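You operate a simulated robot arm through the tools that you are given. There is no shell and no other tool. Be economical: measure what you need, move in short steps, check, and stop when the job is done.

You run a simulated two-armed robot. Do the job below in one go: nothing can be reset, and whatever is moved stays where it is left.

TASK
On the right end of the sorting table, fold the rag in half and then in half again.

Only the result counts: the job must be done as asked and must still hold three seconds after the hand-in. Knocking over, shifting, dropping, spilling or breaking anything else fails it. Flat cloth is picked up by pressing the open fingertips on it (5 to 10 N) and closing them slowly along it; thin cloth reads only 2 to 8 mm in the jaws.

THE ROBOT
Two 7-joint arms with two-finger parallel grippers on one trunk, on a base that drives. Base frame: it is fixed to the floor where the robot stands at the start and does not move with it; the origin is under the middle of the robot, x ahead of it, y to its left, z up; the surface under the hand at the start is at about z = 0.8. Units: m, degrees, N and s.
The left shoulder is at the start at [0.06, 0.189, 1.128], the right one opposite. With the tool pointing down near the work surface each hand reaches from about 0.1 to 0.66 m from the robot's upright axis, wherever it stands, measured 20 degrees to its own side. Places, roughly: right end of the sorting table [0.7, 0.2, 0.8]. Payload 3.43 kg a hand.
Tool frame (each hand has its own): the origin (TCP) lies between the finger pads and is the grasp point; the fingertips stand 0.03 m ahead of it; z points along the fingers, y is the line along which they close. Largest opening 0.094 m; finger width 0.028, thickness 0.01; the body of the gripper, 0.05 by 0.096 m, starts 0.055 m behind the TCP.
Orientation is that of the tool frame in the base frame, as a unit quaternion [x, y, z, w]. With the fingers straight down and closing along the base's y, the tool's x points along the base's -x, its y along +y and its z along -z.

THE INTERFACE
- The arms move only by the tool arm_command. It takes "left_rows", "right_rows" or both (then of equal length, played together; a hand with none holds still); each is a list of rows, each a list of 6 numbers: the shift along the tool's x, y, z in m, then the turn, a rotation vector about the tool's x, y, z in degrees. In form: [[x, y, z, ax, ay, az], ...]. A call has 1 to 12 rows; each row shifts and turns the commanded pose from where the row before left it, along the tool's axes as they then stand. "left_fingers" and "right_fingers" are, for a hand that has rows, the gripper command, from -1 (fully open) to 1 (shut), values between in proportion, set as the call begins (left out, the last holds). Each row takes 0.2 s and may step no farther than 0.05 m and 8.6 degrees from the row before; otherwise, or with a gripper value out of range, the whole call is refused. Where a pose cannot be reached the arm comes as near as it can. A force on the tool above 40 N (or 10 N above the force at the start of the call, whichever is more), or a blocked arm, ends the call early, and 0.2 s more pass. The fingers move at their own pace (about 0.153 m/s each) and stop on an object; they squeeze with about 40 N. The grip force told is the motor's: it shows also when the fingers shut on nothing. Time passes only in rows, and 0.2 s behind the last, so rows that do not move let the fingers close. The reply holds the time, the measured pose of the TCP, the force on the tool along the base axes, the opening and the grip force, in the units named above and with some noise, with the torque about the TCP (base axes, N m) and any sound that the robot's microphone picked up.
- Cameras (640 x 400 px; columns grow to the right, rows downward): "scene" is now at [-0.0033, 0.0202, 1.6568]; the picture's right is [0.36, -0.93, 0.00], its down [-0.85, -0.33, -0.41] and it looks along [0.39, 0.15, -0.91] (base axes); focal length 262 px, centre (320, 200). "left" rides on the left gripper at [0.076, -0.014, -0.102] in its tool frame; the picture's right is [0.18, 0.98, 0.00], its down [-0.75, 0.14, -0.64] and it looks along [-0.63, 0.12, 0.77] (tool axes); focal length 243 px, centre (320, 200). "right" rides on the right gripper at [0.076, 0.014, -0.102] in its tool frame; the picture's right is [-0.18, 0.98, 0.00], its down [-0.75, -0.14, -0.64] and it looks along [-0.63, -0.12, 0.77] (tool axes); focal length 243 px, centre (320, 200). There is no depth. A picture from a camera that has moved, and an enlarged one, comes with that camera's place and axes in the base frame and with its lens.
- capture(camera): a new picture of that camera. The clock stands still meanwhile.
- slide_trunk(by): slides the trunk up (or, below 0, down) by that many m; the arms and the scene camera ride with it, the base frame stays. It gives what a move gives, with no picture.
- drive_base(legs): drives the robot by 1 to 6 legs, each [ahead, left, turn to the left] in m, m and degrees, along the robot's own axes; the way and the turn of a leg run together, so that a leg with both is an arc; at most 1.5 m and 180 degrees a leg. The arms and the cameras ride along, it lands a little off, and it stops where it bumps. It gives what a move gives.
- pan_tilt(pan, tilt): turns the head with the scene camera to pan (to the left, within 86 degrees either way) and tilt (down, from -29 to 69), counted from straight ahead of the robot. It gives what a move gives.
- close_up(camera, box): a new picture of the part [left, top, right, bottom] of that camera's present view, enlarged. The clock stands still meanwhile.
- hand_in(): hands the job in; it is judged then, once.

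Go step by step. Nothing tells you exact positions but the pictures and the camera data: compare them with the known pose of the tool, close in by small moves and look again before you grip or let go. The budget is 120 turns and 100 pictures, counting those below and the enlarged ones. Unless the task says otherwise, let go and move clear before handing in, and close with one line.

The tools are called after "Emit:" as name(argument=value, ...) on one line, values as JSON. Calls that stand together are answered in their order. arm_command: Moves the arms, as the interface text tells. Its arguments: {"type":"object","properties":{"left_rows":{"type":"array"},"left_fingers":{"type":"number"},"right_rows":{"type":"array"},"right_fingers":{"type":"number"}},"required":[]} The other tools are called the same way: slide_trunk (by) slides the trunk up or down; drive_base (legs) drives the base; pan_tilt (pan, tilt) turns the head that bears the scene camera; capture (camera) takes a picture; close_up (camera, box) takes an enlarged picture of a part of a camera's view; hand_in () hands the job in.

At the start:

```text
time_s: 0.0
left_eef_pos: [0.3364, 0.3874, 1.0306]
left_tcp_rot: [0.0, 1.0, 0.0, 0.0]
left_ft_force: [-0.3, 0.7, -0.5]
left_ft_torque: [0.02, 0.02, 0.01]
left_width: 0.0942
left_grip_force: 0.1
right_eef_pos: [0.3487, -0.0099, 0.9724]
right_tcp_rot: [0.0, 1.0, 0.0, 0.001]
right_ft_force: [0.1, 0.1, -0.7]
right_ft_torque: [-0.02, 0.02, -0.02]
right_width: 0.0941
right_grip_force: 0.0
trunk travel left (down, up): [-0.8, 0.19]
robot x, y, heading: [0.0023, 0.002, -0.1]
head pan, tilt: [21.3, 65.5]
```

scene: 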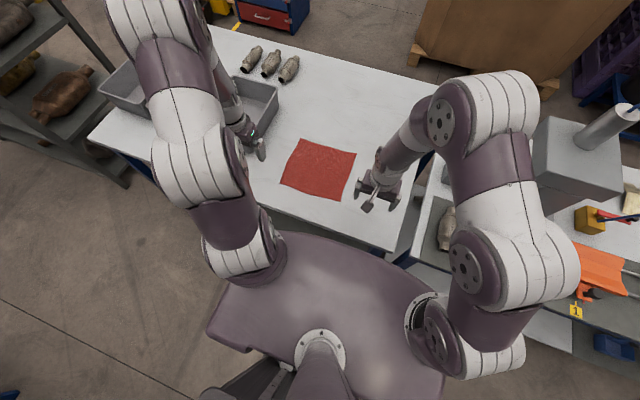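
right: 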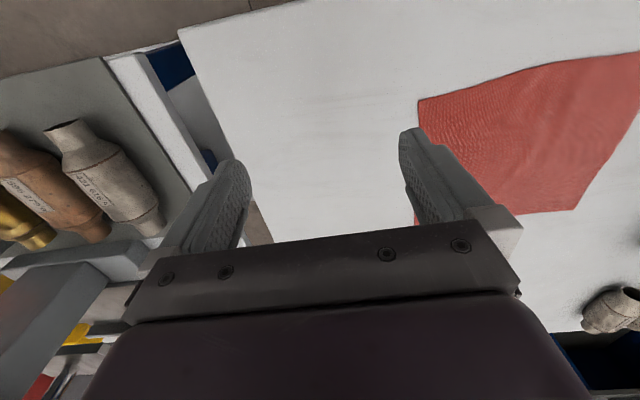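
left: 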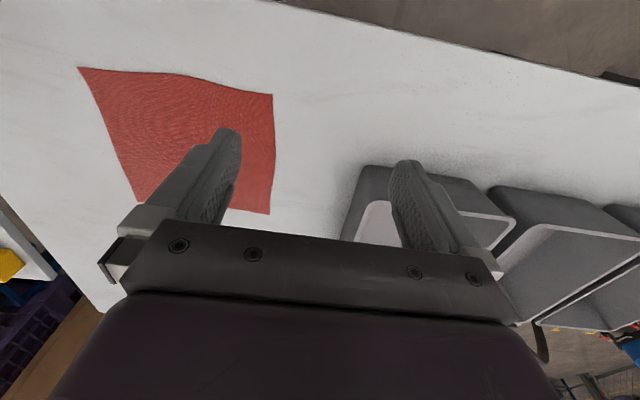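

The rag appears to lie at about x 0.38–0.60, y 0.08–0.32, its sides roughly parallel to the table. I'll shift the base left so that both hands reach it, then look again.

Emit:
drive_base(legs=[[0, 0.2, 0]])

Emit:
pan_tilt(pan=0, tilt=60)

Emit:
capture(camera="scene")

```text
time_s: 1.6
left_eef_pos: [0.3354, 0.5872, 1.0317]
left_tcp_rot: [0.0, 1.0, 0.0, 0.0]
left_ft_force: [0.8, 0.3, -0.4]
left_ft_torque: [0.0, -0.02, 0.02]
left_width: 0.094
left_grip_force: 0.0
right_eef_pos: [0.3505, 0.1895, 0.9726]
right_tcp_rot: [0.0, 1.0, 0.001, 0.001]
right_ft_force: [0.9, -0.3, 0.7]
right_ft_torque: [-0.03, 0.02, -0.02]
right_width: 0.0942
right_grip_force: 0.1
trunk travel left (down, up): [-0.8, 0.19]
robot x, y, heading: [-0.002, 0.201, 0.1]
head pan, tilt: [21.3, 65.5]
```

```text
time_s: 2.5
left_eef_pos: [0.3359, 0.5873, 1.0319]
left_tcp_rot: [0.0, 1.0, 0.001, 0.0]
left_ft_force: [0.3, 0.1, -0.9]
left_ft_torque: [-0.04, -0.04, -0.02]
left_width: 0.0939
left_grip_force: 0.0
right_eef_pos: [0.3494, 0.1899, 0.9722]
right_tcp_rot: [0.0, 1.0, 0.0, 0.0]
right_ft_force: [1.3, 0.4, 0.0]
right_ft_torque: [0.01, -0.01, -0.02]
right_width: 0.0941
right_grip_force: 0.1
trunk travel left (down, up): [-0.8, 0.19]
robot x, y, heading: [0.0028, 0.1981, 0.1]
head pan, tilt: [0.0, 60.0]
```

```text
96 pictures are left
camera scene: at [0.0074, 0.1981, 1.6629], right [0.0, -1.0, 0.0], down [-0.87, 0.0, -0.5], along [0.5, 0.0, -0.87], focal length 262 px, centre (320, 200)
```

scene: 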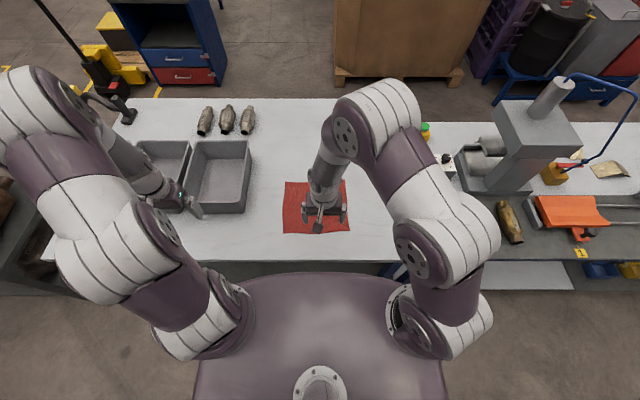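

The rag is now centred before the robot. I'll move both hands aside to either side of the rag and look closely.

Emit:
arm_command(right_rows=[[0, -0.035, 0, 0, 0, -8.2], [0.005, -0.035, 0, 0, 0, -8.2], [0.01, -0.035, 0, 0, 0, -8.2], [0.01, -0.035, 0, 0, 0, -8.2], [0, 0, 0, 0, 0, -8.2], [0, 0, 0, 0, 0, -8.2], [0, 0, 0, 0, 0, -8.2], [0, 0, 0, 0, 0, -8.2], [0, 0, 0, 0, 0, -8.2], [0, 0, 0, 0, 0, -8.2], [0, 0, 0, 0, 0, -8]], left_rows=[[0, -0.04, 0, 0, 0, 8.2], [0, -0.04, 0, 0, 0, 8.2], [0, -0.04, 0, 0, 0, 8.2], [0, -0.04, 0, 0, 0, 8.2], [0, 0, 0, 0, 0, 8.2], [0, 0, 0, 0, 0, 8.2], [0, 0, 0, 0, 0, 8.2], [0, 0, 0, 0, 0, 8.2], [0, 0, 0, 0, 0, 8.2], [0, 0, 0, 0, 0, 8.2], [0, 0, 0, 0, 0, 8]])

Emit:
close_up(camera="scene", box=[220, 150, 420, 275])

Emit:
capture(camera="right")

Emit:
capture(camera="left")

```text
time_s: 4.8
left_eef_pos: [0.3025, 0.4347, 1.0325]
left_tcp_rot: [0.708, 0.706, 0.0, 0.001]
left_ft_force: [0.6, -0.4, -0.5]
left_ft_torque: [-0.02, 0.0, 0.02]
left_width: 0.094
left_grip_force: 0.1
right_eef_pos: [0.3558, 0.0478, 0.9719]
right_tcp_rot: [0.708, -0.706, 0.0, 0.001]
right_ft_force: [0.0, 0.3, -0.5]
right_ft_torque: [0.02, 0.02, -0.02]
right_width: 0.0942
right_grip_force: 0.0
trunk travel left (down, up): [-0.8, 0.19]
robot x, y, heading: [-0.0018, 0.2003, -0.1]
head pan, tilt: [0.0, 60.0]
```

```text
3.20 times, centred on (320, 212) of scene
camera zoom: at [0.0074, 0.1984, 1.6629], right [0.0, -1.0, 0.0], down [-0.87, 0.0, -0.5], along [0.5, 0.0, -0.87], focal length 838 px, centre (320, 160)
```

zoom: 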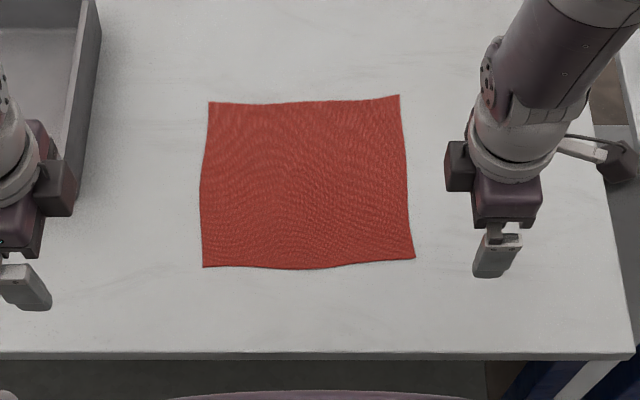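

```text
94 pictures are left
camera right: at [0.3399, -0.0286, 1.0742], right [-0.98, 0.18, 0.0], down [0.14, 0.75, 0.64], along [0.12, 0.63, -0.77], focal length 243 px, centre (320, 200)
```

right: 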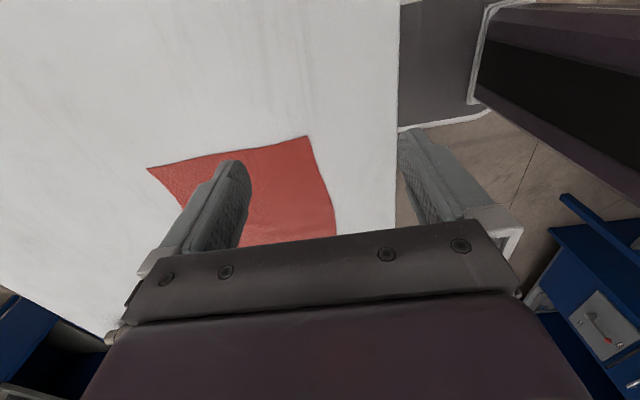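

```text
93 pictures are left
camera left: at [0.2877, 0.5088, 1.1344], right [0.98, 0.18, 0.0], down [0.14, -0.75, 0.64], along [0.12, -0.63, -0.77], focal length 243 px, centre (320, 200)
```

left: 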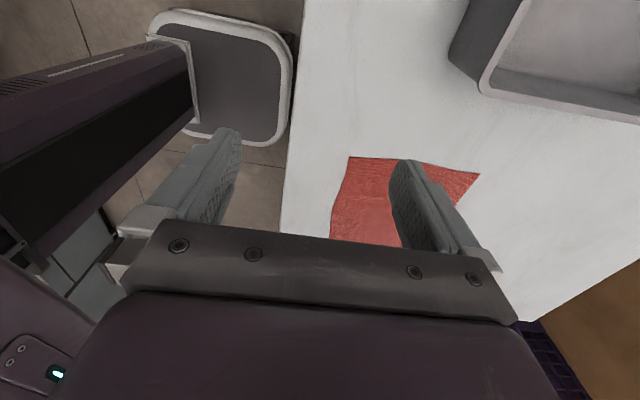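

The near corners are about (0.38, 0.093) and (0.37, 0.328), the far ones (0.60, 0.10) and (0.589, 0.337). I'll bring both hands over the two near corners, partly closed, closing along x.

Emit:
arm_command(left_rows=[[-0.0254, 0.018, 0.01, 0, 0, 0], [-0.0254, 0.018, 0.032, 0, 0, 0], [-0.0254, 0.018, 0.04, 0, 0, 0], [-0.0254, 0.018, 0.04, 0, 0, 0], [-0.0254, 0.018, 0.038, 0, 0, 0], [0, 0, 0, 0, 0, 0]], right_rows=[[-0.0128, -0.0088, 0.0204, 0, 0, 0], [-0.0128, -0.0088, 0.0204, 0, 0, 0], [-0.0128, -0.0088, 0.0204, 0, 0, 0], [-0.0128, -0.0088, 0.0204, 0, 0, 0], [-0.0128, -0.0088, 0.0204, 0, 0, 0], [0, 0, 0, 0, 0, 0]], left_fingers=0.15, right_fingers=0.15)

Emit:
capture(camera="right")

Emit:
capture(camera="left")

```text
refused: row 3 steps farther than a row can; nothing moved
```

```text
92 pictures are left
camera right: at [0.3399, -0.0286, 1.0742], right [-0.98, 0.18, 0.0], down [0.14, 0.75, 0.64], along [0.12, 0.63, -0.77], focal length 243 px, centre (320, 200)
```

right: 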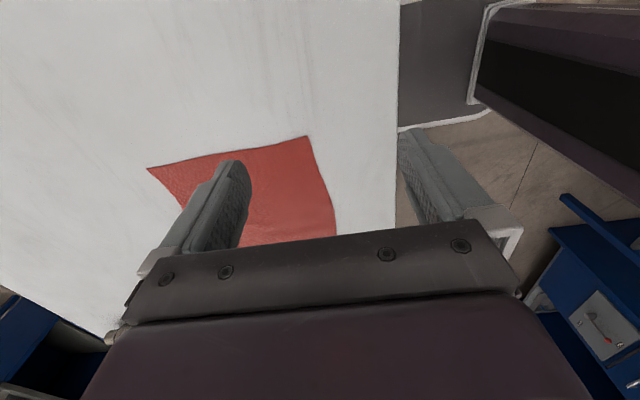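

```text
91 pictures are left
camera left: at [0.2877, 0.5088, 1.1344], right [0.98, 0.18, 0.0], down [0.14, -0.75, 0.64], along [0.12, -0.63, -0.77], focal length 243 px, centre (320, 200)
```

left: 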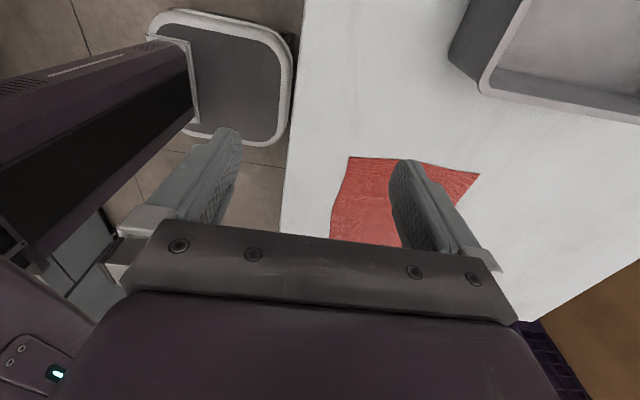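

The move was refused because one step was too large, so I'll repeat it with even steps.

Emit:
arm_command(left_rows=[[-0.0254, 0.018, 0.032, 0, 0, 0], [-0.0254, 0.018, 0.032, 0, 0, 0], [-0.0254, 0.018, 0.032, 0, 0, 0], [-0.0254, 0.018, 0.032, 0, 0, 0], [-0.0254, 0.018, 0.032, 0, 0, 0], [0, 0, 0, 0, 0, 0]], right_rows=[[-0.0128, -0.0088, 0.0204, 0, 0, 0], [-0.0128, -0.0088, 0.0204, 0, 0, 0], [-0.0128, -0.0088, 0.0204, 0, 0, 0], [-0.0128, -0.0088, 0.0204, 0, 0, 0], [-0.0128, -0.0088, 0.0204, 0, 0, 0], [0, 0, 0, 0, 0, 0]], left_fingers=0.15, right_fingers=0.15)

Emit:
capture(camera="right")

Emit:
capture(camera="left")

Emit:
close_up(camera="scene", box=[220, 150, 420, 275])

```text
time_s: 6.2
left_eef_pos: [0.3921, 0.3067, 0.8728]
left_tcp_rot: [0.707, 0.707, 0.001, 0.0]
left_ft_force: [0.1, 0.1, 0.8]
left_ft_torque: [0.01, -0.01, 0.01]
left_width: 0.0402
left_grip_force: 0.0
right_eef_pos: [0.3982, 0.1122, 0.8701]
right_tcp_rot: [-0.707, 0.707, 0.001, 0.0]
right_ft_force: [0.4, -0.4, 0.4]
right_ft_torque: [0.02, -0.01, 0.0]
right_width: 0.04
right_grip_force: 0.0
trunk travel left (down, up): [-0.8, 0.19]
robot x, y, heading: [-0.0003, 0.2016, 0.1]
head pan, tilt: [0.0, 60.0]
```

```text
90 pictures are left
camera right: at [0.3827, 0.0358, 0.9729], right [-0.98, 0.18, 0.0], down [0.14, 0.75, 0.64], along [0.12, 0.63, -0.77], focal length 243 px, centre (320, 200)
```

right: 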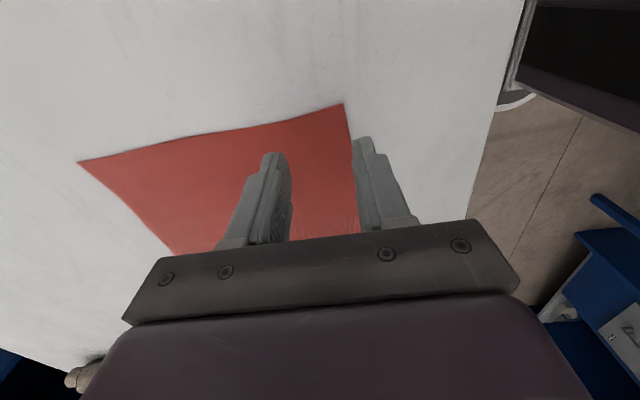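

```text
89 pictures are left
camera left: at [0.3768, 0.3808, 0.9754], right [0.98, 0.18, 0.0], down [0.14, -0.75, 0.64], along [0.12, -0.63, -0.77], focal length 243 px, centre (320, 200)
```

left: 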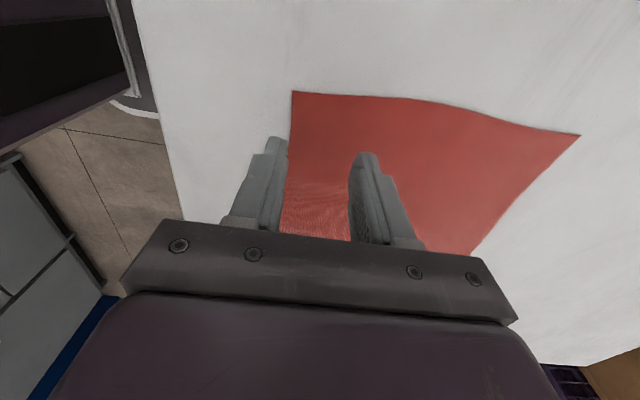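

```text
3.20 times, centred on (320, 212) of scene
camera zoom: at [0.006, 0.1986, 1.6629], right [0.0, -1.0, 0.0], down [-0.87, 0.0, -0.5], along [0.5, 0.0, -0.87], focal length 838 px, centre (320, 160)
```

zoom: 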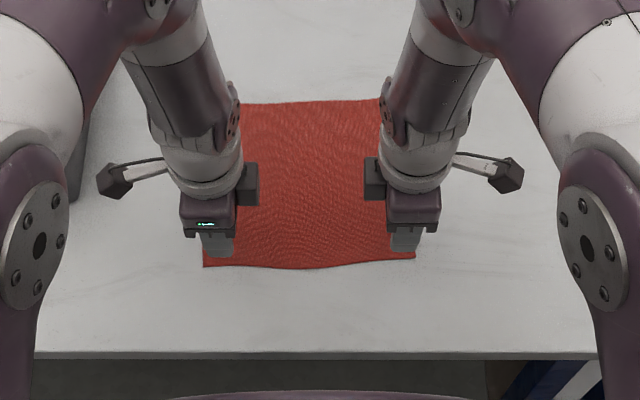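

The fingers straddle the edge. I'll move 8 mm further in and descend to just above contact.

Emit:
arm_command(left_rows=[[0, 0.008, 0.018, 0, 0, 0], [0, 0, 0.018, 0, 0, 0], [0, 0, 0, 0, 0, 0]], right_rows=[[0, -0.008, 0.017, 0, 0, 0], [0, 0, 0.017, 0, 0, 0], [0, 0, 0, 0, 0, 0]])

Emit:
arm_command(left_rows=[[0, 0, 0.002, 0, 0, 0], [0, 0, 0.002, 0, 0, 0], [0, 0, 0.002, 0, 0, 0], [0, 0, 0, 0, 0, 0]], right_rows=[[0, 0, 0.002, 0, 0, 0], [0, 0, 0.002, 0, 0, 0], [0, 0, 0.002, 0, 0, 0], [0, 0, 0, 0, 0, 0]])

```text
time_s: 7.0
left_eef_pos: [0.3997, 0.3042, 0.836]
left_tcp_rot: [0.707, 0.707, 0.0, -0.001]
left_ft_force: [-0.7, -0.8, 0.7]
left_ft_torque: [-0.01, 0.0, 0.01]
left_width: 0.0399
left_grip_force: 0.1
right_eef_pos: [0.4052, 0.1113, 0.8356]
right_tcp_rot: [0.707, -0.707, 0.0, 0.0]
right_ft_force: [-0.1, 0.0, 0.8]
right_ft_torque: [-0.04, -0.01, -0.01]
right_width: 0.0399
right_grip_force: 0.0
trunk travel left (down, up): [-0.8, 0.19]
robot x, y, heading: [0.001, 0.1997, 0.0]
head pan, tilt: [0.0, 60.0]
```

```text
time_s: 8.1
left_eef_pos: [0.3998, 0.305, 0.8308]
left_tcp_rot: [0.708, 0.707, 0.001, 0.001]
left_ft_force: [0.9, 0.3, 11.9]
left_ft_torque: [-0.02, 0.18, 0.0]
left_width: 0.0393
left_grip_force: 0.1
right_eef_pos: [0.4072, 0.1109, 0.8326]
right_tcp_rot: [-0.707, 0.707, -0.002, 0.001]
right_ft_force: [0.2, -0.5, 17.7]
right_ft_torque: [-0.03, 0.23, 0.03]
right_width: 0.0398
right_grip_force: 0.2
trunk travel left (down, up): [-0.8, 0.19]
robot x, y, heading: [-0.0028, 0.2016, -0.1]
head pan, tilt: [0.0, 60.0]
```

Both hands are in contact, a little too hard. I'll ease off to about 7 N before closing.

Emit:
arm_command(left_rows=[[0, 0, -0.0008, 0, 0, 0], [0, 0, 0, 0, 0, 0]], right_rows=[[0, 0, -0.0018, 0, 0, 0], [0, 0, 0, 0, 0, 0]])

```text
time_s: 8.7
left_eef_pos: [0.3982, 0.3047, 0.832]
left_tcp_rot: [0.707, 0.707, 0.001, 0.0]
left_ft_force: [1.2, 1.0, 17.0]
left_ft_torque: [0.04, 0.38, 0.04]
left_width: 0.0392
left_grip_force: 0.1
right_eef_pos: [0.4071, 0.1111, 0.8319]
right_tcp_rot: [-0.707, 0.707, 0.0, 0.0]
right_ft_force: [0.2, 0.5, 0.8]
right_ft_torque: [0.0, 0.02, 0.02]
right_width: 0.0398
right_grip_force: 0.0
trunk travel left (down, up): [-0.8, 0.19]
robot x, y, heading: [0.0021, 0.1996, 0.0]
head pan, tilt: [0.0, 60.0]
```

Emit:
arm_command(left_rows=[[0, 0, -0.001, 0, 0, 0], [0, 0, 0, 0, 0, 0]], right_rows=[[0, 0, 0.0009, 0, 0, 0], [0, 0, 0, 0, 0, 0]])

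```text
time_s: 9.2
left_eef_pos: [0.3978, 0.3066, 0.8302]
left_tcp_rot: [0.707, 0.707, 0.0, 0.0]
left_ft_force: [0.0, -0.4, 1.4]
left_ft_torque: [-0.01, 0.02, -0.04]
left_width: 0.0395
left_grip_force: 0.1
right_eef_pos: [0.4062, 0.1125, 0.8312]
right_tcp_rot: [0.707, -0.707, 0.001, -0.002]
right_ft_force: [-2.0, -0.5, 13.4]
right_ft_torque: [-0.03, 0.23, 0.02]
right_width: 0.0401
right_grip_force: 0.2
trunk travel left (down, up): [-0.8, 0.19]
robot x, y, heading: [-0.0021, 0.1997, 0.1]
head pan, tilt: [0.0, 60.0]
```

Emit:
arm_command(left_rows=[[0, 0, 0.0005, 0, 0, 0], [0, 0, 0, 0, 0, 0]], right_rows=[[0, 0, -0.0004, 0, 0, 0], [0, 0, 0, 0, 0, 0]])

```text
time_s: 9.8
left_eef_pos: [0.3991, 0.3054, 0.8306]
left_tcp_rot: [0.707, 0.707, 0.001, 0.001]
left_ft_force: [-2.8, -0.9, 9.9]
left_ft_torque: [-0.02, 0.33, -0.01]
left_width: 0.0405
left_grip_force: 0.9
right_eef_pos: [0.4061, 0.1101, 0.8322]
right_tcp_rot: [-0.707, 0.707, -0.001, 0.001]
right_ft_force: [-0.2, -0.6, 5.8]
right_ft_torque: [-0.01, 0.08, 0.01]
right_width: 0.0399
right_grip_force: 0.0
trunk travel left (down, up): [-0.8, 0.19]
robot x, y, heading: [0.003, 0.1995, -0.2]
head pan, tilt: [0.0, 60.0]
```

Forces are now about 10 N and 6 N. I'll close slowly in small increments.

Emit:
arm_command(left_rows=[[0, 0, 0, 0, 0, 0]], right_rows=[[0, 0, 0, 0, 0, 0]], left_fingers=0.35, right_fingers=0.35)

Emit:
arm_command(left_rows=[[0, 0, 0, 0, 0, 0]], right_rows=[[0, 0, 0, 0, 0, 0]], left_fingers=0.5, right_fingers=0.5)

Emit:
capture(camera="right")

Emit:
capture(camera="left")

```text
time_s: 10.2
left_eef_pos: [0.3998, 0.3065, 0.8318]
left_tcp_rot: [0.707, 0.707, 0.001, 0.001]
left_ft_force: [2.1, 0.3, 10.4]
left_ft_torque: [0.01, 0.13, 0.0]
left_width: 0.03
left_grip_force: 0.1
right_eef_pos: [0.4058, 0.1097, 0.8304]
right_tcp_rot: [-0.707, 0.707, 0.0, 0.0]
right_ft_force: [-0.2, 0.1, 6.1]
right_ft_torque: [-0.03, 0.05, 0.01]
right_width: 0.0304
right_grip_force: 0.2
trunk travel left (down, up): [-0.8, 0.19]
robot x, y, heading: [-0.0007, 0.2038, 0.1]
head pan, tilt: [0.0, 60.0]
```

```text
time_s: 10.7
left_eef_pos: [0.3995, 0.3066, 0.8315]
left_tcp_rot: [0.707, 0.707, 0.0, 0.001]
left_ft_force: [1.7, -0.9, 10.3]
left_ft_torque: [-0.01, 0.12, 0.02]
left_width: 0.0231
left_grip_force: 0.1
right_eef_pos: [0.4062, 0.1111, 0.8314]
right_tcp_rot: [0.708, -0.707, 0.0, 0.0]
right_ft_force: [-0.5, 0.7, 5.3]
right_ft_torque: [0.0, 0.04, -0.05]
right_width: 0.0234
right_grip_force: 0.0
trunk travel left (down, up): [-0.8, 0.19]
robot x, y, heading: [-0.0014, 0.1972, 0.1]
head pan, tilt: [0.0, 60.0]
```

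```text
87 pictures are left
camera right: at [0.3907, 0.0348, 0.9338], right [-0.98, 0.18, 0.0], down [0.14, 0.75, 0.64], along [0.12, 0.63, -0.77], focal length 243 px, centre (320, 200)
```

right: 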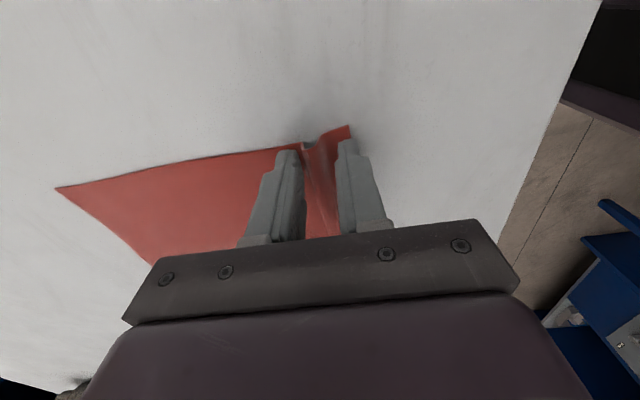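

```text
86 pictures are left
camera left: at [0.3849, 0.3813, 0.9341], right [0.98, 0.18, 0.0], down [0.14, -0.75, 0.64], along [0.12, -0.63, -0.77], focal length 243 px, centre (320, 200)
```

left: 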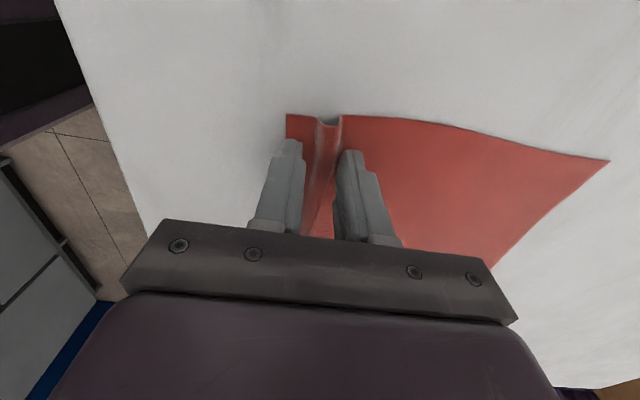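

A ridge is forming between the fingers of both hands, so I'll keep closing.

Emit:
arm_command(left_rows=[[0, 0, 0, 0, 0, 0]], right_rows=[[0, 0, 0, 0, 0, 0]], left_fingers=0.65, right_fingers=0.65)

Emit:
arm_command(left_rows=[[0, 0, 0, 0, 0, 0]], right_rows=[[0, 0, 0, 0, 0, 0]], left_fingers=0.8, right_fingers=0.8)

Emit:
arm_command(left_rows=[[0, 0, 0, 0, 0, 0], [0, 0, 0, 0, 0, 0]], right_rows=[[0, 0, 0, 0, 0, 0], [0, 0, 0, 0, 0, 0]], left_fingers=1, right_fingers=1)

Emit:
arm_command(left_rows=[[0, 0, -0.01, 0, 0, 0], [0, 0, -0.015, 0, 0, 0], [0, 0, 0, 0, 0, 0]], right_rows=[[0, 0, -0.01, 0, 0, 0], [0, 0, -0.015, 0, 0, 0], [0, 0, 0, 0, 0, 0]])

Emit:
capture(camera="right")

Emit:
capture(camera="left")

```text
time_s: 11.1
left_eef_pos: [0.3988, 0.3052, 0.8308]
left_tcp_rot: [0.707, 0.707, 0.0, 0.001]
left_ft_force: [0.6, -1.1, 10.8]
left_ft_torque: [0.0, 0.04, 0.02]
left_width: 0.0161
left_grip_force: 0.0
right_eef_pos: [0.4058, 0.1117, 0.8312]
right_tcp_rot: [-0.707, 0.707, -0.001, 0.0]
right_ft_force: [-1.3, -0.3, 4.1]
right_ft_torque: [-0.03, 0.05, 0.03]
right_width: 0.0162
right_grip_force: 0.0
trunk travel left (down, up): [-0.8, 0.19]
robot x, y, heading: [-0.0003, 0.1956, -0.1]
head pan, tilt: [0.0, 60.0]
```

```text
time_s: 11.4
left_eef_pos: [0.3992, 0.3072, 0.8321]
left_tcp_rot: [0.707, 0.707, 0.0, 0.0]
left_ft_force: [0.1, 0.4, 12.4]
left_ft_torque: [-0.01, 0.08, -0.02]
left_width: 0.0097
left_grip_force: 0.1
right_eef_pos: [0.4066, 0.1109, 0.832]
right_tcp_rot: [0.707, -0.707, 0.001, -0.001]
right_ft_force: [-0.8, 0.6, 3.8]
right_ft_torque: [0.0, 0.06, 0.0]
right_width: 0.0098
right_grip_force: 0.1
trunk travel left (down, up): [-0.8, 0.19]
robot x, y, heading: [0.0024, 0.1995, 0.1]
head pan, tilt: [0.0, 60.0]
```

```text
time_s: 12.1
left_eef_pos: [0.3991, 0.306, 0.8319]
left_tcp_rot: [0.707, 0.707, 0.0, 0.002]
left_ft_force: [0.8, -2.1, 10.4]
left_ft_torque: [-0.01, 0.04, 0.01]
left_width: 0.0022
left_grip_force: 37.3
right_eef_pos: [0.4056, 0.1101, 0.8313]
right_tcp_rot: [0.707, -0.707, 0.001, -0.001]
right_ft_force: [-0.7, 1.1, 5.3]
right_ft_torque: [0.02, 0.04, 0.04]
right_width: 0.0022
right_grip_force: 36.6
trunk travel left (down, up): [-0.8, 0.19]
robot x, y, heading: [0.0003, 0.1983, -0.1]
head pan, tilt: [0.0, 60.0]
```

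```text
time_s: 12.8
left_eef_pos: [0.4005, 0.306, 0.8553]
left_tcp_rot: [0.707, 0.707, 0.0, -0.001]
left_ft_force: [0.1, -1.5, -0.5]
left_ft_torque: [-0.04, 0.02, 0.04]
left_width: 0.0022
left_grip_force: 37.2
right_eef_pos: [0.408, 0.1107, 0.8557]
right_tcp_rot: [0.707, -0.707, -0.001, 0.0]
right_ft_force: [0.3, 1.2, 0.1]
right_ft_torque: [0.01, 0.04, 0.05]
right_width: 0.0022
right_grip_force: 37.0
trunk travel left (down, up): [-0.8, 0.19]
robot x, y, heading: [-0.0001, 0.2004, 0.2]
head pan, tilt: [0.0, 60.0]
```

```text
85 pictures are left
camera right: at [0.3919, 0.0349, 0.958], right [-0.98, 0.18, 0.0], down [0.14, 0.75, 0.64], along [0.12, 0.63, -0.77], focal length 243 px, centre (320, 200)
```

right: 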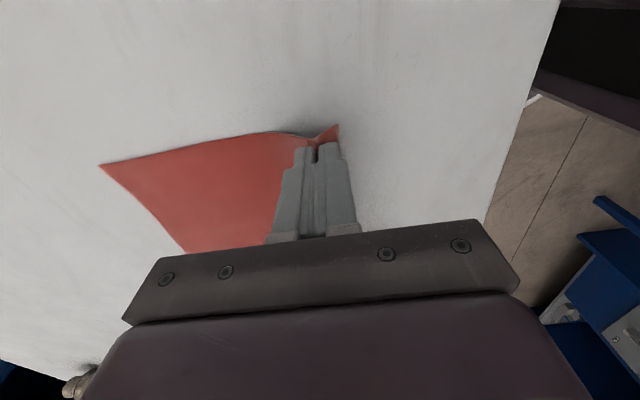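

```text
84 pictures are left
camera left: at [0.3857, 0.3814, 0.9586], right [0.98, 0.18, 0.0], down [0.14, -0.75, 0.64], along [0.12, -0.63, -0.77], focal length 243 px, centre (320, 200)
```

left: 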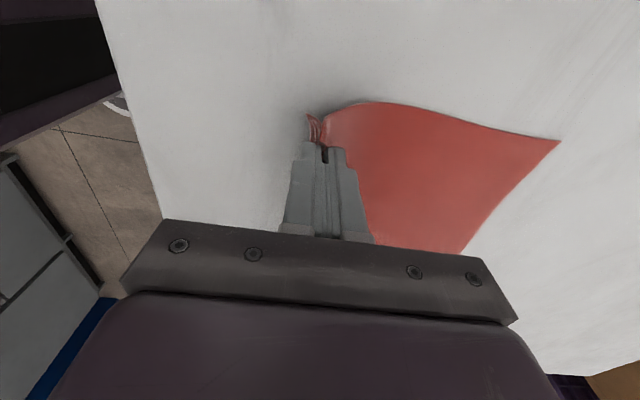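

Both near corners are held, but with a 2 cm ridge in each jaw. A smaller pinch at the very edge would lay down cleaner, so I'll set the cloth down, release and see how it relaxes.

Emit:
arm_command(left_rows=[[0, 0, 0.012, 0, 0, 0], [0, 0, 0.011, 0, 0, 0]], right_rows=[[0, 0, 0.012, 0, 0, 0], [0, 0, 0.011, 0, 0, 0]])

Emit:
arm_command(left_rows=[[0, 0, 0, 0, 0, 0], [0, 0, 0, 0, 0, 0]], right_rows=[[0, 0, 0, 0, 0, 0], [0, 0, 0, 0, 0, 0]], left_fingers=0.15, right_fingers=0.15)

Emit:
arm_command(left_rows=[[0, 0, -0.015, 0, 0, 0], [0, 0, -0.015, 0, 0, 0], [0, 0, 0, 0, 0, 0]], right_rows=[[0, 0, -0.015, 0, 0, 0], [0, 0, -0.015, 0, 0, 0], [0, 0, 0, 0, 0, 0]])

Emit:
capture(camera="right")

Emit:
capture(camera="left")

```text
time_s: 13.4
left_eef_pos: [0.3991, 0.3064, 0.8338]
left_tcp_rot: [0.707, 0.707, 0.0, 0.001]
left_ft_force: [0.8, -2.3, 1.0]
left_ft_torque: [0.0, -0.03, 0.01]
left_width: 0.0021
left_grip_force: 36.8
right_eef_pos: [0.4062, 0.1118, 0.8325]
right_tcp_rot: [0.707, -0.707, 0.0, 0.0]
right_ft_force: [0.5, 0.4, 0.3]
right_ft_torque: [0.03, 0.02, 0.04]
right_width: 0.0025
right_grip_force: 36.6
trunk travel left (down, up): [-0.8, 0.19]
robot x, y, heading: [0.0014, 0.1991, 0.1]
head pan, tilt: [0.0, 60.0]
```

```text
time_s: 14.1
left_eef_pos: [0.4009, 0.306, 0.8329]
left_tcp_rot: [0.708, 0.707, 0.0, 0.0]
left_ft_force: [0.4, -0.4, 0.7]
left_ft_torque: [0.0, -0.03, -0.04]
left_width: 0.0397
left_grip_force: 0.0
right_eef_pos: [0.4064, 0.1101, 0.8325]
right_tcp_rot: [-0.707, 0.707, 0.0, 0.0]
right_ft_force: [0.6, -0.8, -1.0]
right_ft_torque: [-0.04, 0.04, 0.03]
right_width: 0.0397
right_grip_force: 0.1
trunk travel left (down, up): [-0.8, 0.19]
robot x, y, heading: [0.0041, 0.2022, -0.0]
head pan, tilt: [0.0, 60.0]
```

```text
time_s: 14.8
left_eef_pos: [0.4006, 0.3051, 0.8628]
left_tcp_rot: [0.707, 0.707, 0.0, 0.0]
left_ft_force: [0.6, -0.4, -0.1]
left_ft_torque: [0.01, -0.02, 0.02]
left_width: 0.0401
left_grip_force: 0.0
right_eef_pos: [0.4079, 0.112, 0.8637]
right_tcp_rot: [-0.707, 0.707, -0.001, 0.0]
right_ft_force: [0.2, 0.2, 0.0]
right_ft_torque: [0.01, -0.01, 0.02]
right_width: 0.04
right_grip_force: 0.1
trunk travel left (down, up): [-0.8, 0.19]
robot x, y, heading: [0.0001, 0.203, -0.2]
head pan, tilt: [0.0, 60.0]
```

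```text
83 pictures are left
camera right: at [0.3921, 0.0354, 0.9654], right [-0.98, 0.18, 0.0], down [0.14, 0.75, 0.64], along [0.12, 0.63, -0.77], focal length 243 px, centre (320, 200)
```

right: 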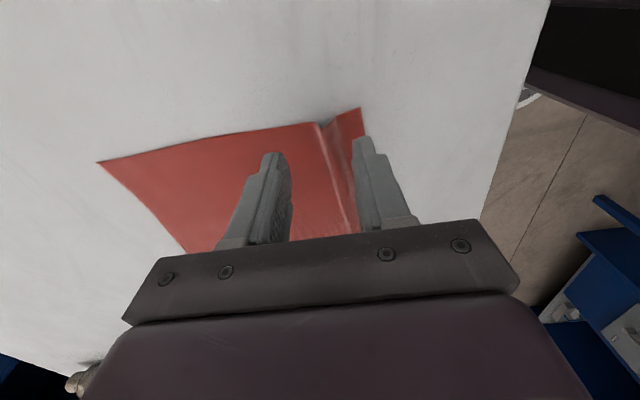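

```text
82 pictures are left
camera left: at [0.3863, 0.3813, 0.966], right [0.98, 0.18, 0.0], down [0.14, -0.75, 0.64], along [0.12, -0.63, -0.77], focal length 243 px, centre (320, 200)
```

left: 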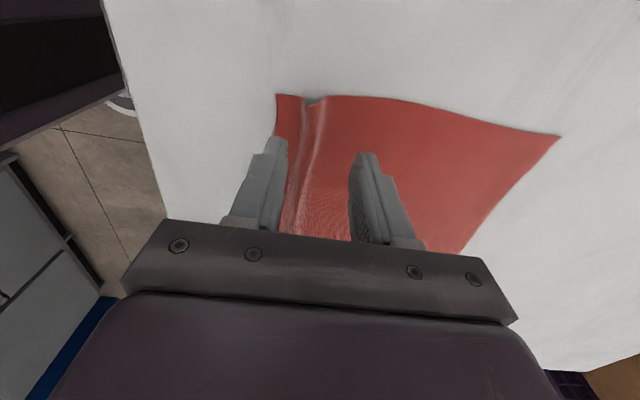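

The cloth springs back almost flat, which is good. I'll take a narrower 22 mm pinch right at the edge, around the remaining small ridge.

Emit:
arm_command(left_rows=[[0, -0.012, 0.015, 0, 0, 0], [0, 0, 0.014, 0, 0, 0], [0, 0, 0.003, 0, 0, 0], [0, 0, 0, 0, 0, 0]], right_rows=[[0, 0.016, 0.015, 0, 0, 0], [0, 0, 0.014, 0, 0, 0], [0, 0, 0.003, 0, 0, 0], [0, 0, 0, 0, 0, 0]], left_fingers=0.53, right_fingers=0.53)

Emit:
capture(camera="right")

Emit:
capture(camera="left")

```text
time_s: 15.8
left_eef_pos: [0.3891, 0.3059, 0.832]
left_tcp_rot: [0.707, 0.707, 0.001, 0.0]
left_ft_force: [-0.6, 1.1, 12.5]
left_ft_torque: [0.02, 0.15, -0.04]
left_width: 0.0219
left_grip_force: 0.1
right_eef_pos: [0.3905, 0.1118, 0.8315]
right_tcp_rot: [0.708, -0.707, 0.0, 0.0]
right_ft_force: [0.0, -0.1, 3.0]
right_ft_torque: [0.01, 0.04, -0.01]
right_width: 0.022
right_grip_force: 0.1
trunk travel left (down, up): [-0.8, 0.19]
robot x, y, heading: [-0.0022, 0.2024, 0.0]
head pan, tilt: [0.0, 60.0]
```

```text
81 pictures are left
camera right: at [0.3747, 0.0353, 0.934], right [-0.98, 0.18, 0.0], down [0.14, 0.75, 0.64], along [0.12, 0.63, -0.77], focal length 243 px, centre (320, 200)
```

right: 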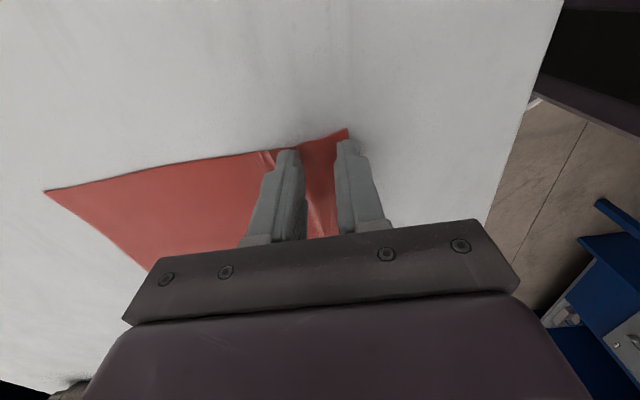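

```text
80 pictures are left
camera left: at [0.3736, 0.3813, 0.934], right [0.98, 0.18, 0.0], down [0.14, -0.75, 0.64], along [0.12, -0.63, -0.77], focal length 243 px, centre (320, 200)
```

left: 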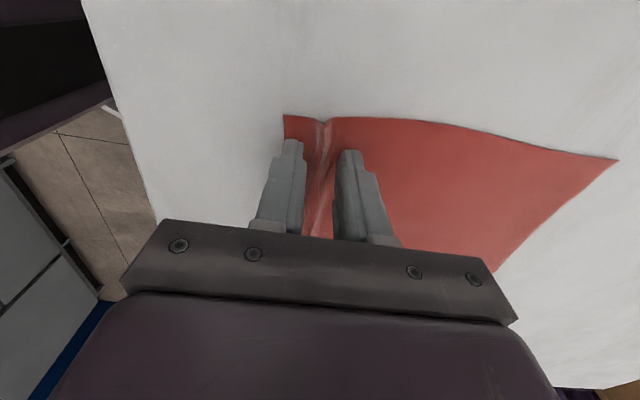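

Emit:
arm_command(left_rows=[[0, 0, 0, 0, 0, 0]], right_rows=[[0, 0, 0.0003, 0, 0, 0]], left_fingers=0.67, right_fingers=0.67)

Emit:
arm_command(left_rows=[[0, 0, 0, 0, 0, 0]], right_rows=[[0, 0, 0, 0, 0, 0]], left_fingers=0.82, right_fingers=0.82)

Emit:
arm_command(left_rows=[[0, 0, 0, 0, 0, 0], [0, 0, 0, 0, 0, 0]], right_rows=[[0, 0, 0, 0, 0, 0], [0, 0, 0, 0, 0, 0]], left_fingers=1, right_fingers=1)

Emit:
arm_command(left_rows=[[0, 0, -0.01, 0, 0, 0], [0, 0, -0.015, 0, 0, 0], [0, 0, 0, 0, 0, 0]], right_rows=[[0, 0, -0.01, 0, 0, 0], [0, 0, -0.015, 0, 0, 0], [0, 0, 0, 0, 0, 0]])

Emit:
capture(camera="right")

Emit:
capture(camera="left")

```text
time_s: 16.2
left_eef_pos: [0.3881, 0.3058, 0.8304]
left_tcp_rot: [0.708, 0.706, 0.001, 0.001]
left_ft_force: [2.5, -0.9, 10.5]
left_ft_torque: [0.03, 0.01, 0.02]
left_width: 0.0147
left_grip_force: 0.0
right_eef_pos: [0.3898, 0.112, 0.8308]
right_tcp_rot: [-0.707, 0.707, -0.001, 0.001]
right_ft_force: [-0.4, -0.5, 7.7]
right_ft_torque: [0.0, 0.05, 0.0]
right_width: 0.0155
right_grip_force: 0.0
trunk travel left (down, up): [-0.8, 0.19]
robot x, y, heading: [-0.0007, 0.2019, -0.1]
head pan, tilt: [0.0, 60.0]
```

```text
time_s: 16.6
left_eef_pos: [0.3881, 0.3062, 0.8309]
left_tcp_rot: [0.707, 0.707, 0.0, 0.001]
left_ft_force: [1.6, -0.5, 12.3]
left_ft_torque: [0.04, 0.06, -0.03]
left_width: 0.0077
left_grip_force: 0.1
right_eef_pos: [0.3904, 0.1109, 0.8316]
right_tcp_rot: [0.708, -0.707, 0.001, -0.001]
right_ft_force: [-0.7, 1.1, 6.7]
right_ft_torque: [0.0, 0.05, 0.0]
right_width: 0.0081
right_grip_force: 0.0
trunk travel left (down, up): [-0.8, 0.19]
robot x, y, heading: [0.0, 0.2022, 0.2]
head pan, tilt: [0.0, 60.0]
```

```text
time_s: 17.2
left_eef_pos: [0.3877, 0.3069, 0.8311]
left_tcp_rot: [0.707, 0.707, 0.0, 0.001]
left_ft_force: [-0.6, -1.0, 14.0]
left_ft_torque: [-0.04, 0.15, -0.04]
left_width: 0.0018
left_grip_force: 37.0
right_eef_pos: [0.3896, 0.1101, 0.8315]
right_tcp_rot: [-0.707, 0.707, 0.0, 0.001]
right_ft_force: [-0.4, -0.5, 8.2]
right_ft_torque: [-0.03, -0.01, -0.03]
right_width: 0.0
right_grip_force: 33.4
trunk travel left (down, up): [-0.8, 0.19]
robot x, y, heading: [0.0026, 0.2021, 0.1]
head pan, tilt: [0.0, 60.0]
```

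```text
time_s: 18.1
left_eef_pos: [0.3879, 0.3066, 0.8564]
left_tcp_rot: [0.707, 0.707, 0.0, 0.0]
left_ft_force: [-0.2, 0.2, 0.5]
left_ft_torque: [0.01, -0.04, 0.01]
left_width: 0.0021
left_grip_force: 36.5
right_eef_pos: [0.3916, 0.112, 0.8557]
right_tcp_rot: [0.707, -0.707, 0.0, 0.001]
right_ft_force: [0.7, 0.2, 0.2]
right_ft_torque: [0.0, 0.03, -0.01]
right_width: 0.0
right_grip_force: 32.7
trunk travel left (down, up): [-0.8, 0.19]
robot x, y, heading: [-0.0024, 0.1985, -0.1]
head pan, tilt: [0.0, 60.0]
```

```text
79 pictures are left
camera right: at [0.3756, 0.0358, 0.9581], right [-0.98, 0.18, 0.0], down [0.14, 0.75, 0.64], along [0.12, 0.63, -0.77], focal length 243 px, centre (320, 200)
```

right: 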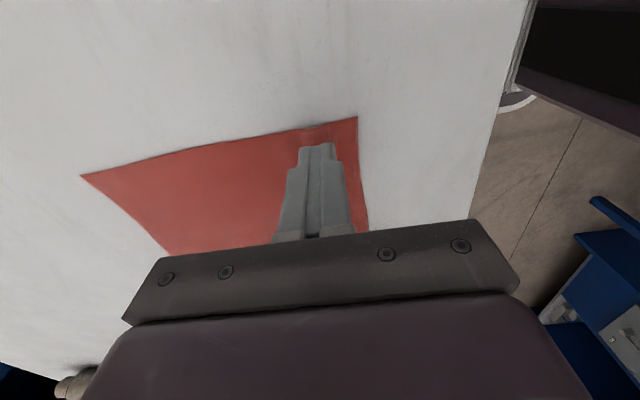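

```text
78 pictures are left
camera left: at [0.3744, 0.3816, 0.9582], right [0.98, 0.18, 0.0], down [0.14, -0.75, 0.64], along [0.12, -0.63, -0.77], focal length 243 px, centre (320, 200)
```

left: 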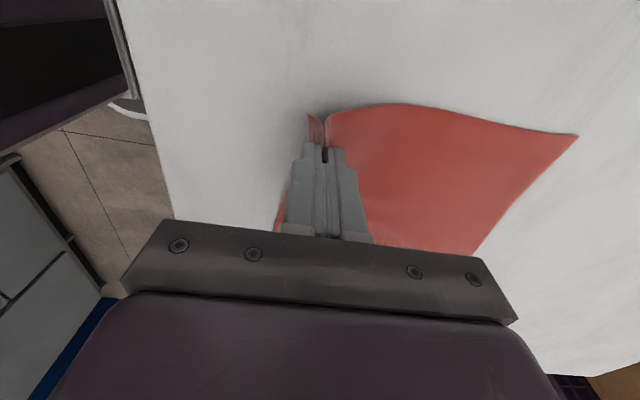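

The left hand holds its corner but the right one slipped. I'll redo the right with a 30 mm opening and a little more pressure.

Emit:
arm_command(right_rows=[[0, -0.004, 0, 0, 0, 0], [0, 0, 0.012, 0, 0, 0], [0, 0, 0.012, 0, 0, 0], [0, 0, 0.0015, 0, 0, 0], [0, 0, 0, 0, 0, 0]], right_fingers=0.36)

Emit:
arm_command(right_rows=[[0, 0, 0, 0, 0, 0]], right_fingers=0.5)

Emit:
arm_command(right_rows=[[0, 0, 0, 0, 0, 0]], right_fingers=0.65)

Emit:
arm_command(right_rows=[[0, 0, 0, 0, 0, 0]], right_fingers=0.8)

Emit:
arm_command(right_rows=[[0, 0, 0, 0, 0, 0], [0, 0, 0, 0, 0, 0]], right_fingers=1)

Emit:
capture(camera="right")

```text
time_s: 19.2
left_eef_pos: [0.388, 0.306, 0.8557]
left_tcp_rot: [0.707, 0.707, 0.001, 0.001]
left_ft_force: [-0.1, 0.4, 0.0]
left_ft_torque: [0.03, -0.01, -0.02]
left_width: 0.0019
left_grip_force: 36.3
right_eef_pos: [0.3949, 0.1113, 0.8307]
right_tcp_rot: [-0.707, 0.707, -0.001, 0.001]
right_ft_force: [1.2, -1.9, 13.4]
right_ft_torque: [-0.06, 0.2, 0.01]
right_width: 0.0299
right_grip_force: 0.1
trunk travel left (down, up): [-0.8, 0.19]
robot x, y, heading: [-0.0018, 0.2012, -0.1]
head pan, tilt: [0.0, 60.0]
```

```text
time_s: 19.6
left_eef_pos: [0.3874, 0.3061, 0.8569]
left_tcp_rot: [0.707, 0.707, 0.001, 0.0]
left_ft_force: [0.5, 0.5, 0.0]
left_ft_torque: [-0.01, 0.02, 0.0]
left_width: 0.0019
left_grip_force: 36.9
right_eef_pos: [0.3942, 0.1111, 0.8305]
right_tcp_rot: [-0.707, 0.707, 0.0, 0.001]
right_ft_force: [0.6, -0.3, 16.0]
right_ft_torque: [-0.03, 0.14, -0.02]
right_width: 0.0223
right_grip_force: 0.1
trunk travel left (down, up): [-0.8, 0.19]
robot x, y, heading: [0.0005, 0.2005, 0.0]
head pan, tilt: [0.0, 60.0]
```

```text
time_s: 20.1
left_eef_pos: [0.3878, 0.3058, 0.8561]
left_tcp_rot: [0.707, 0.707, 0.0, 0.001]
left_ft_force: [0.3, -0.5, -0.5]
left_ft_torque: [0.02, -0.02, 0.01]
left_width: 0.0022
left_grip_force: 36.6
right_eef_pos: [0.3937, 0.1111, 0.8321]
right_tcp_rot: [0.707, -0.707, 0.001, -0.001]
right_ft_force: [0.5, -0.6, 18.1]
right_ft_torque: [0.03, 0.09, -0.03]
right_width: 0.0153
right_grip_force: 0.0
trunk travel left (down, up): [-0.8, 0.19]
robot x, y, heading: [0.0019, 0.2031, -0.1]
head pan, tilt: [0.0, 60.0]
```

```text
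time_s: 20.4
left_eef_pos: [0.3872, 0.3064, 0.8556]
left_tcp_rot: [0.707, 0.707, 0.001, 0.0]
left_ft_force: [0.0, 0.1, -0.5]
left_ft_torque: [-0.01, -0.02, 0.0]
left_width: 0.002
left_grip_force: 36.8
right_eef_pos: [0.3936, 0.1116, 0.8313]
right_tcp_rot: [-0.707, 0.707, 0.0, 0.001]
right_ft_force: [-0.2, -0.5, 20.6]
right_ft_torque: [0.01, 0.09, 0.02]
right_width: 0.0093
right_grip_force: 0.0
trunk travel left (down, up): [-0.8, 0.19]
robot x, y, heading: [0.0006, 0.1995, -0.1]
head pan, tilt: [0.0, 60.0]
```

```text
time_s: 21.1
left_eef_pos: [0.3872, 0.3062, 0.8567]
left_tcp_rot: [0.707, 0.707, 0.001, 0.001]
left_ft_force: [-0.8, -0.1, -0.5]
left_ft_torque: [-0.01, 0.01, 0.01]
left_width: 0.0019
left_grip_force: 37.2
right_eef_pos: [0.3922, 0.1108, 0.8316]
right_tcp_rot: [0.707, -0.707, 0.0, -0.001]
right_ft_force: [-2.7, 1.0, 21.8]
right_ft_torque: [0.01, 0.18, 0.01]
right_width: 0.002
right_grip_force: 37.0
trunk travel left (down, up): [-0.8, 0.19]
robot x, y, heading: [0.0005, 0.2016, -0.0]
head pan, tilt: [0.0, 60.0]
```

```text
77 pictures are left
camera right: at [0.3775, 0.0356, 0.9337], right [-0.98, 0.18, 0.0], down [0.14, 0.75, 0.64], along [0.12, 0.63, -0.77], focal length 243 px, centre (320, 200)
```

right: 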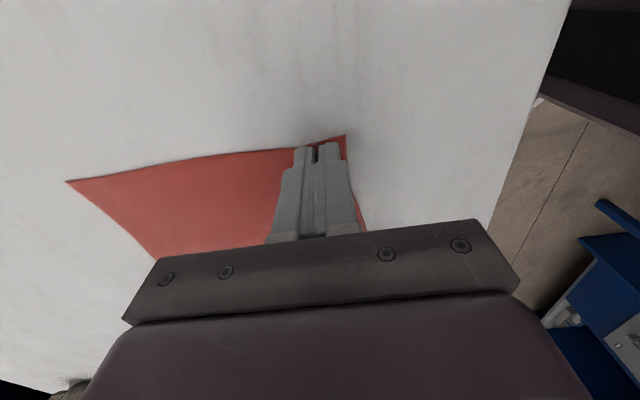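

Both corners are held. I'll lift the right one level, then start the arc with the fingers tilting forward so the edge flap will lead.

Emit:
arm_command(right_rows=[[0, 0, -0.01, 0, 0, 0], [0, 0, -0.0145, 0, 0, 0], [-0.0007, -0.007, -0.019, 0, 0, 0], [-0.0007, -0.0115, -0.0178, 8, 0, 0], [-0.0007, -0.016, -0.0091, 8, 0, 0], [-0.0007, -0.0177, -0.001, 8, 0, 0], [-0.0007, -0.0161, 0.0056, 8, 0, 0], [-0.0007, -0.0134, 0.0108, 8, 0, 0], [0, 0, 0, 0, 0, 0]], left_rows=[[0, 0, 0, 0, 0, 0], [0, 0, 0, 0, 0, 0], [0.0007, 0.007, -0.019, 0, 0, 0], [0.0007, 0.0115, -0.0178, -8, 0, 0], [0.0007, 0.016, -0.0091, -8, 0, 0], [0.0007, 0.0177, -0.001, -8, 0, 0], [0.0007, 0.0161, 0.0056, -8, 0, 0], [0.0007, 0.0134, 0.0108, -8, 0, 0], [0, 0, 0, 0, 0, 0]])

Emit:
capture(camera="right")

Emit:
capture(camera="left")

Emit:
close_up(camera="scene", box=[220, 150, 420, 275])

```text
time_s: 23.2
left_eef_pos: [0.4468, 0.3211, 0.9068]
left_tcp_rot: [0.684, 0.687, 0.193, 0.152]
left_ft_force: [1.5, -24.7, 0.9]
left_ft_torque: [-0.69, -0.03, -0.31]
left_width: 0.0022
left_grip_force: 36.9
left hand out of reach, approached as far as the arm can: row 6, 7, 8
right_eef_pos: [0.4616, 0.1092, 0.9072]
right_tcp_rot: [0.68, -0.68, 0.206, -0.183]
right_ft_force: [-2.0, 23.8, -0.5]
right_ft_torque: [0.58, 0.09, 0.37]
right_width: 0.0022
right_grip_force: 37.4
right hand out of reach, approached as far as the arm can: row 7, 8
trunk travel left (down, up): [-0.8, 0.19]
robot x, y, heading: [0.0061, 0.2032, -0.1]
head pan, tilt: [0.0, 60.0]
stopped in row 9 (left hand): the force on the tool passed its limit at 40 N (the readings are from after the stop); the commanded pose is now the measured one
```

```text
76 pictures are left
camera right: at [0.3934, 0.0371, 0.9888], right [-0.83, 0.18, -0.53], down [-0.21, 0.77, 0.6], along [0.51, 0.61, -0.61], focal length 243 px, centre (320, 200)
```

right: 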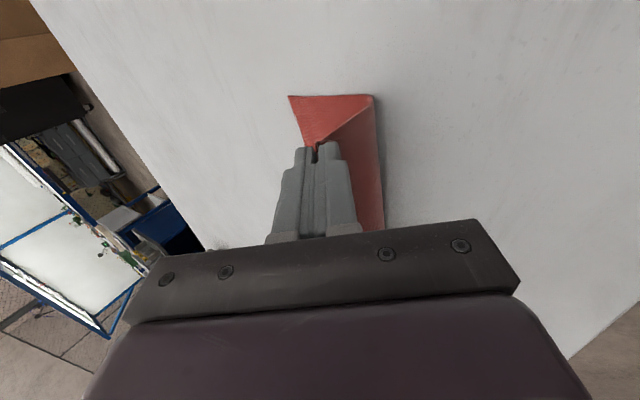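

```text
75 pictures are left
camera left: at [0.3831, 0.3895, 0.9941], right [0.86, 0.17, 0.48], down [-0.17, -0.79, 0.59], along [0.48, -0.59, -0.65], focal length 243 px, centre (320, 200)
```

left: 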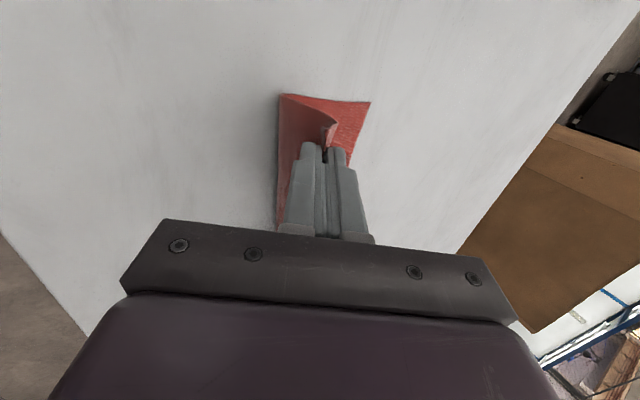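

```text
3.20 times, centred on (320, 212) of scene
camera zoom: at [0.0071, 0.1982, 1.6629], right [0.0, -1.0, 0.0], down [-0.87, 0.0, -0.5], along [0.5, 0.0, -0.87], focal length 838 px, centre (320, 160)
```

zoom: 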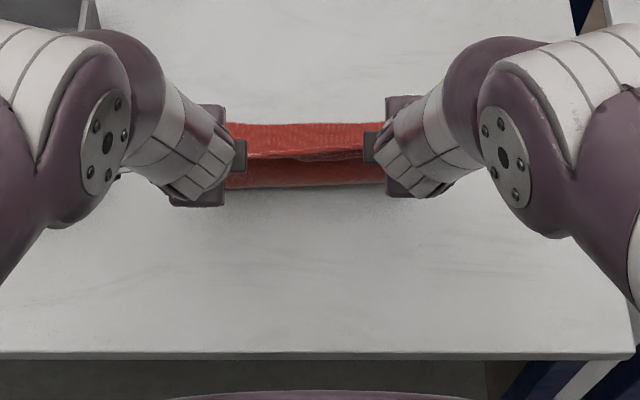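

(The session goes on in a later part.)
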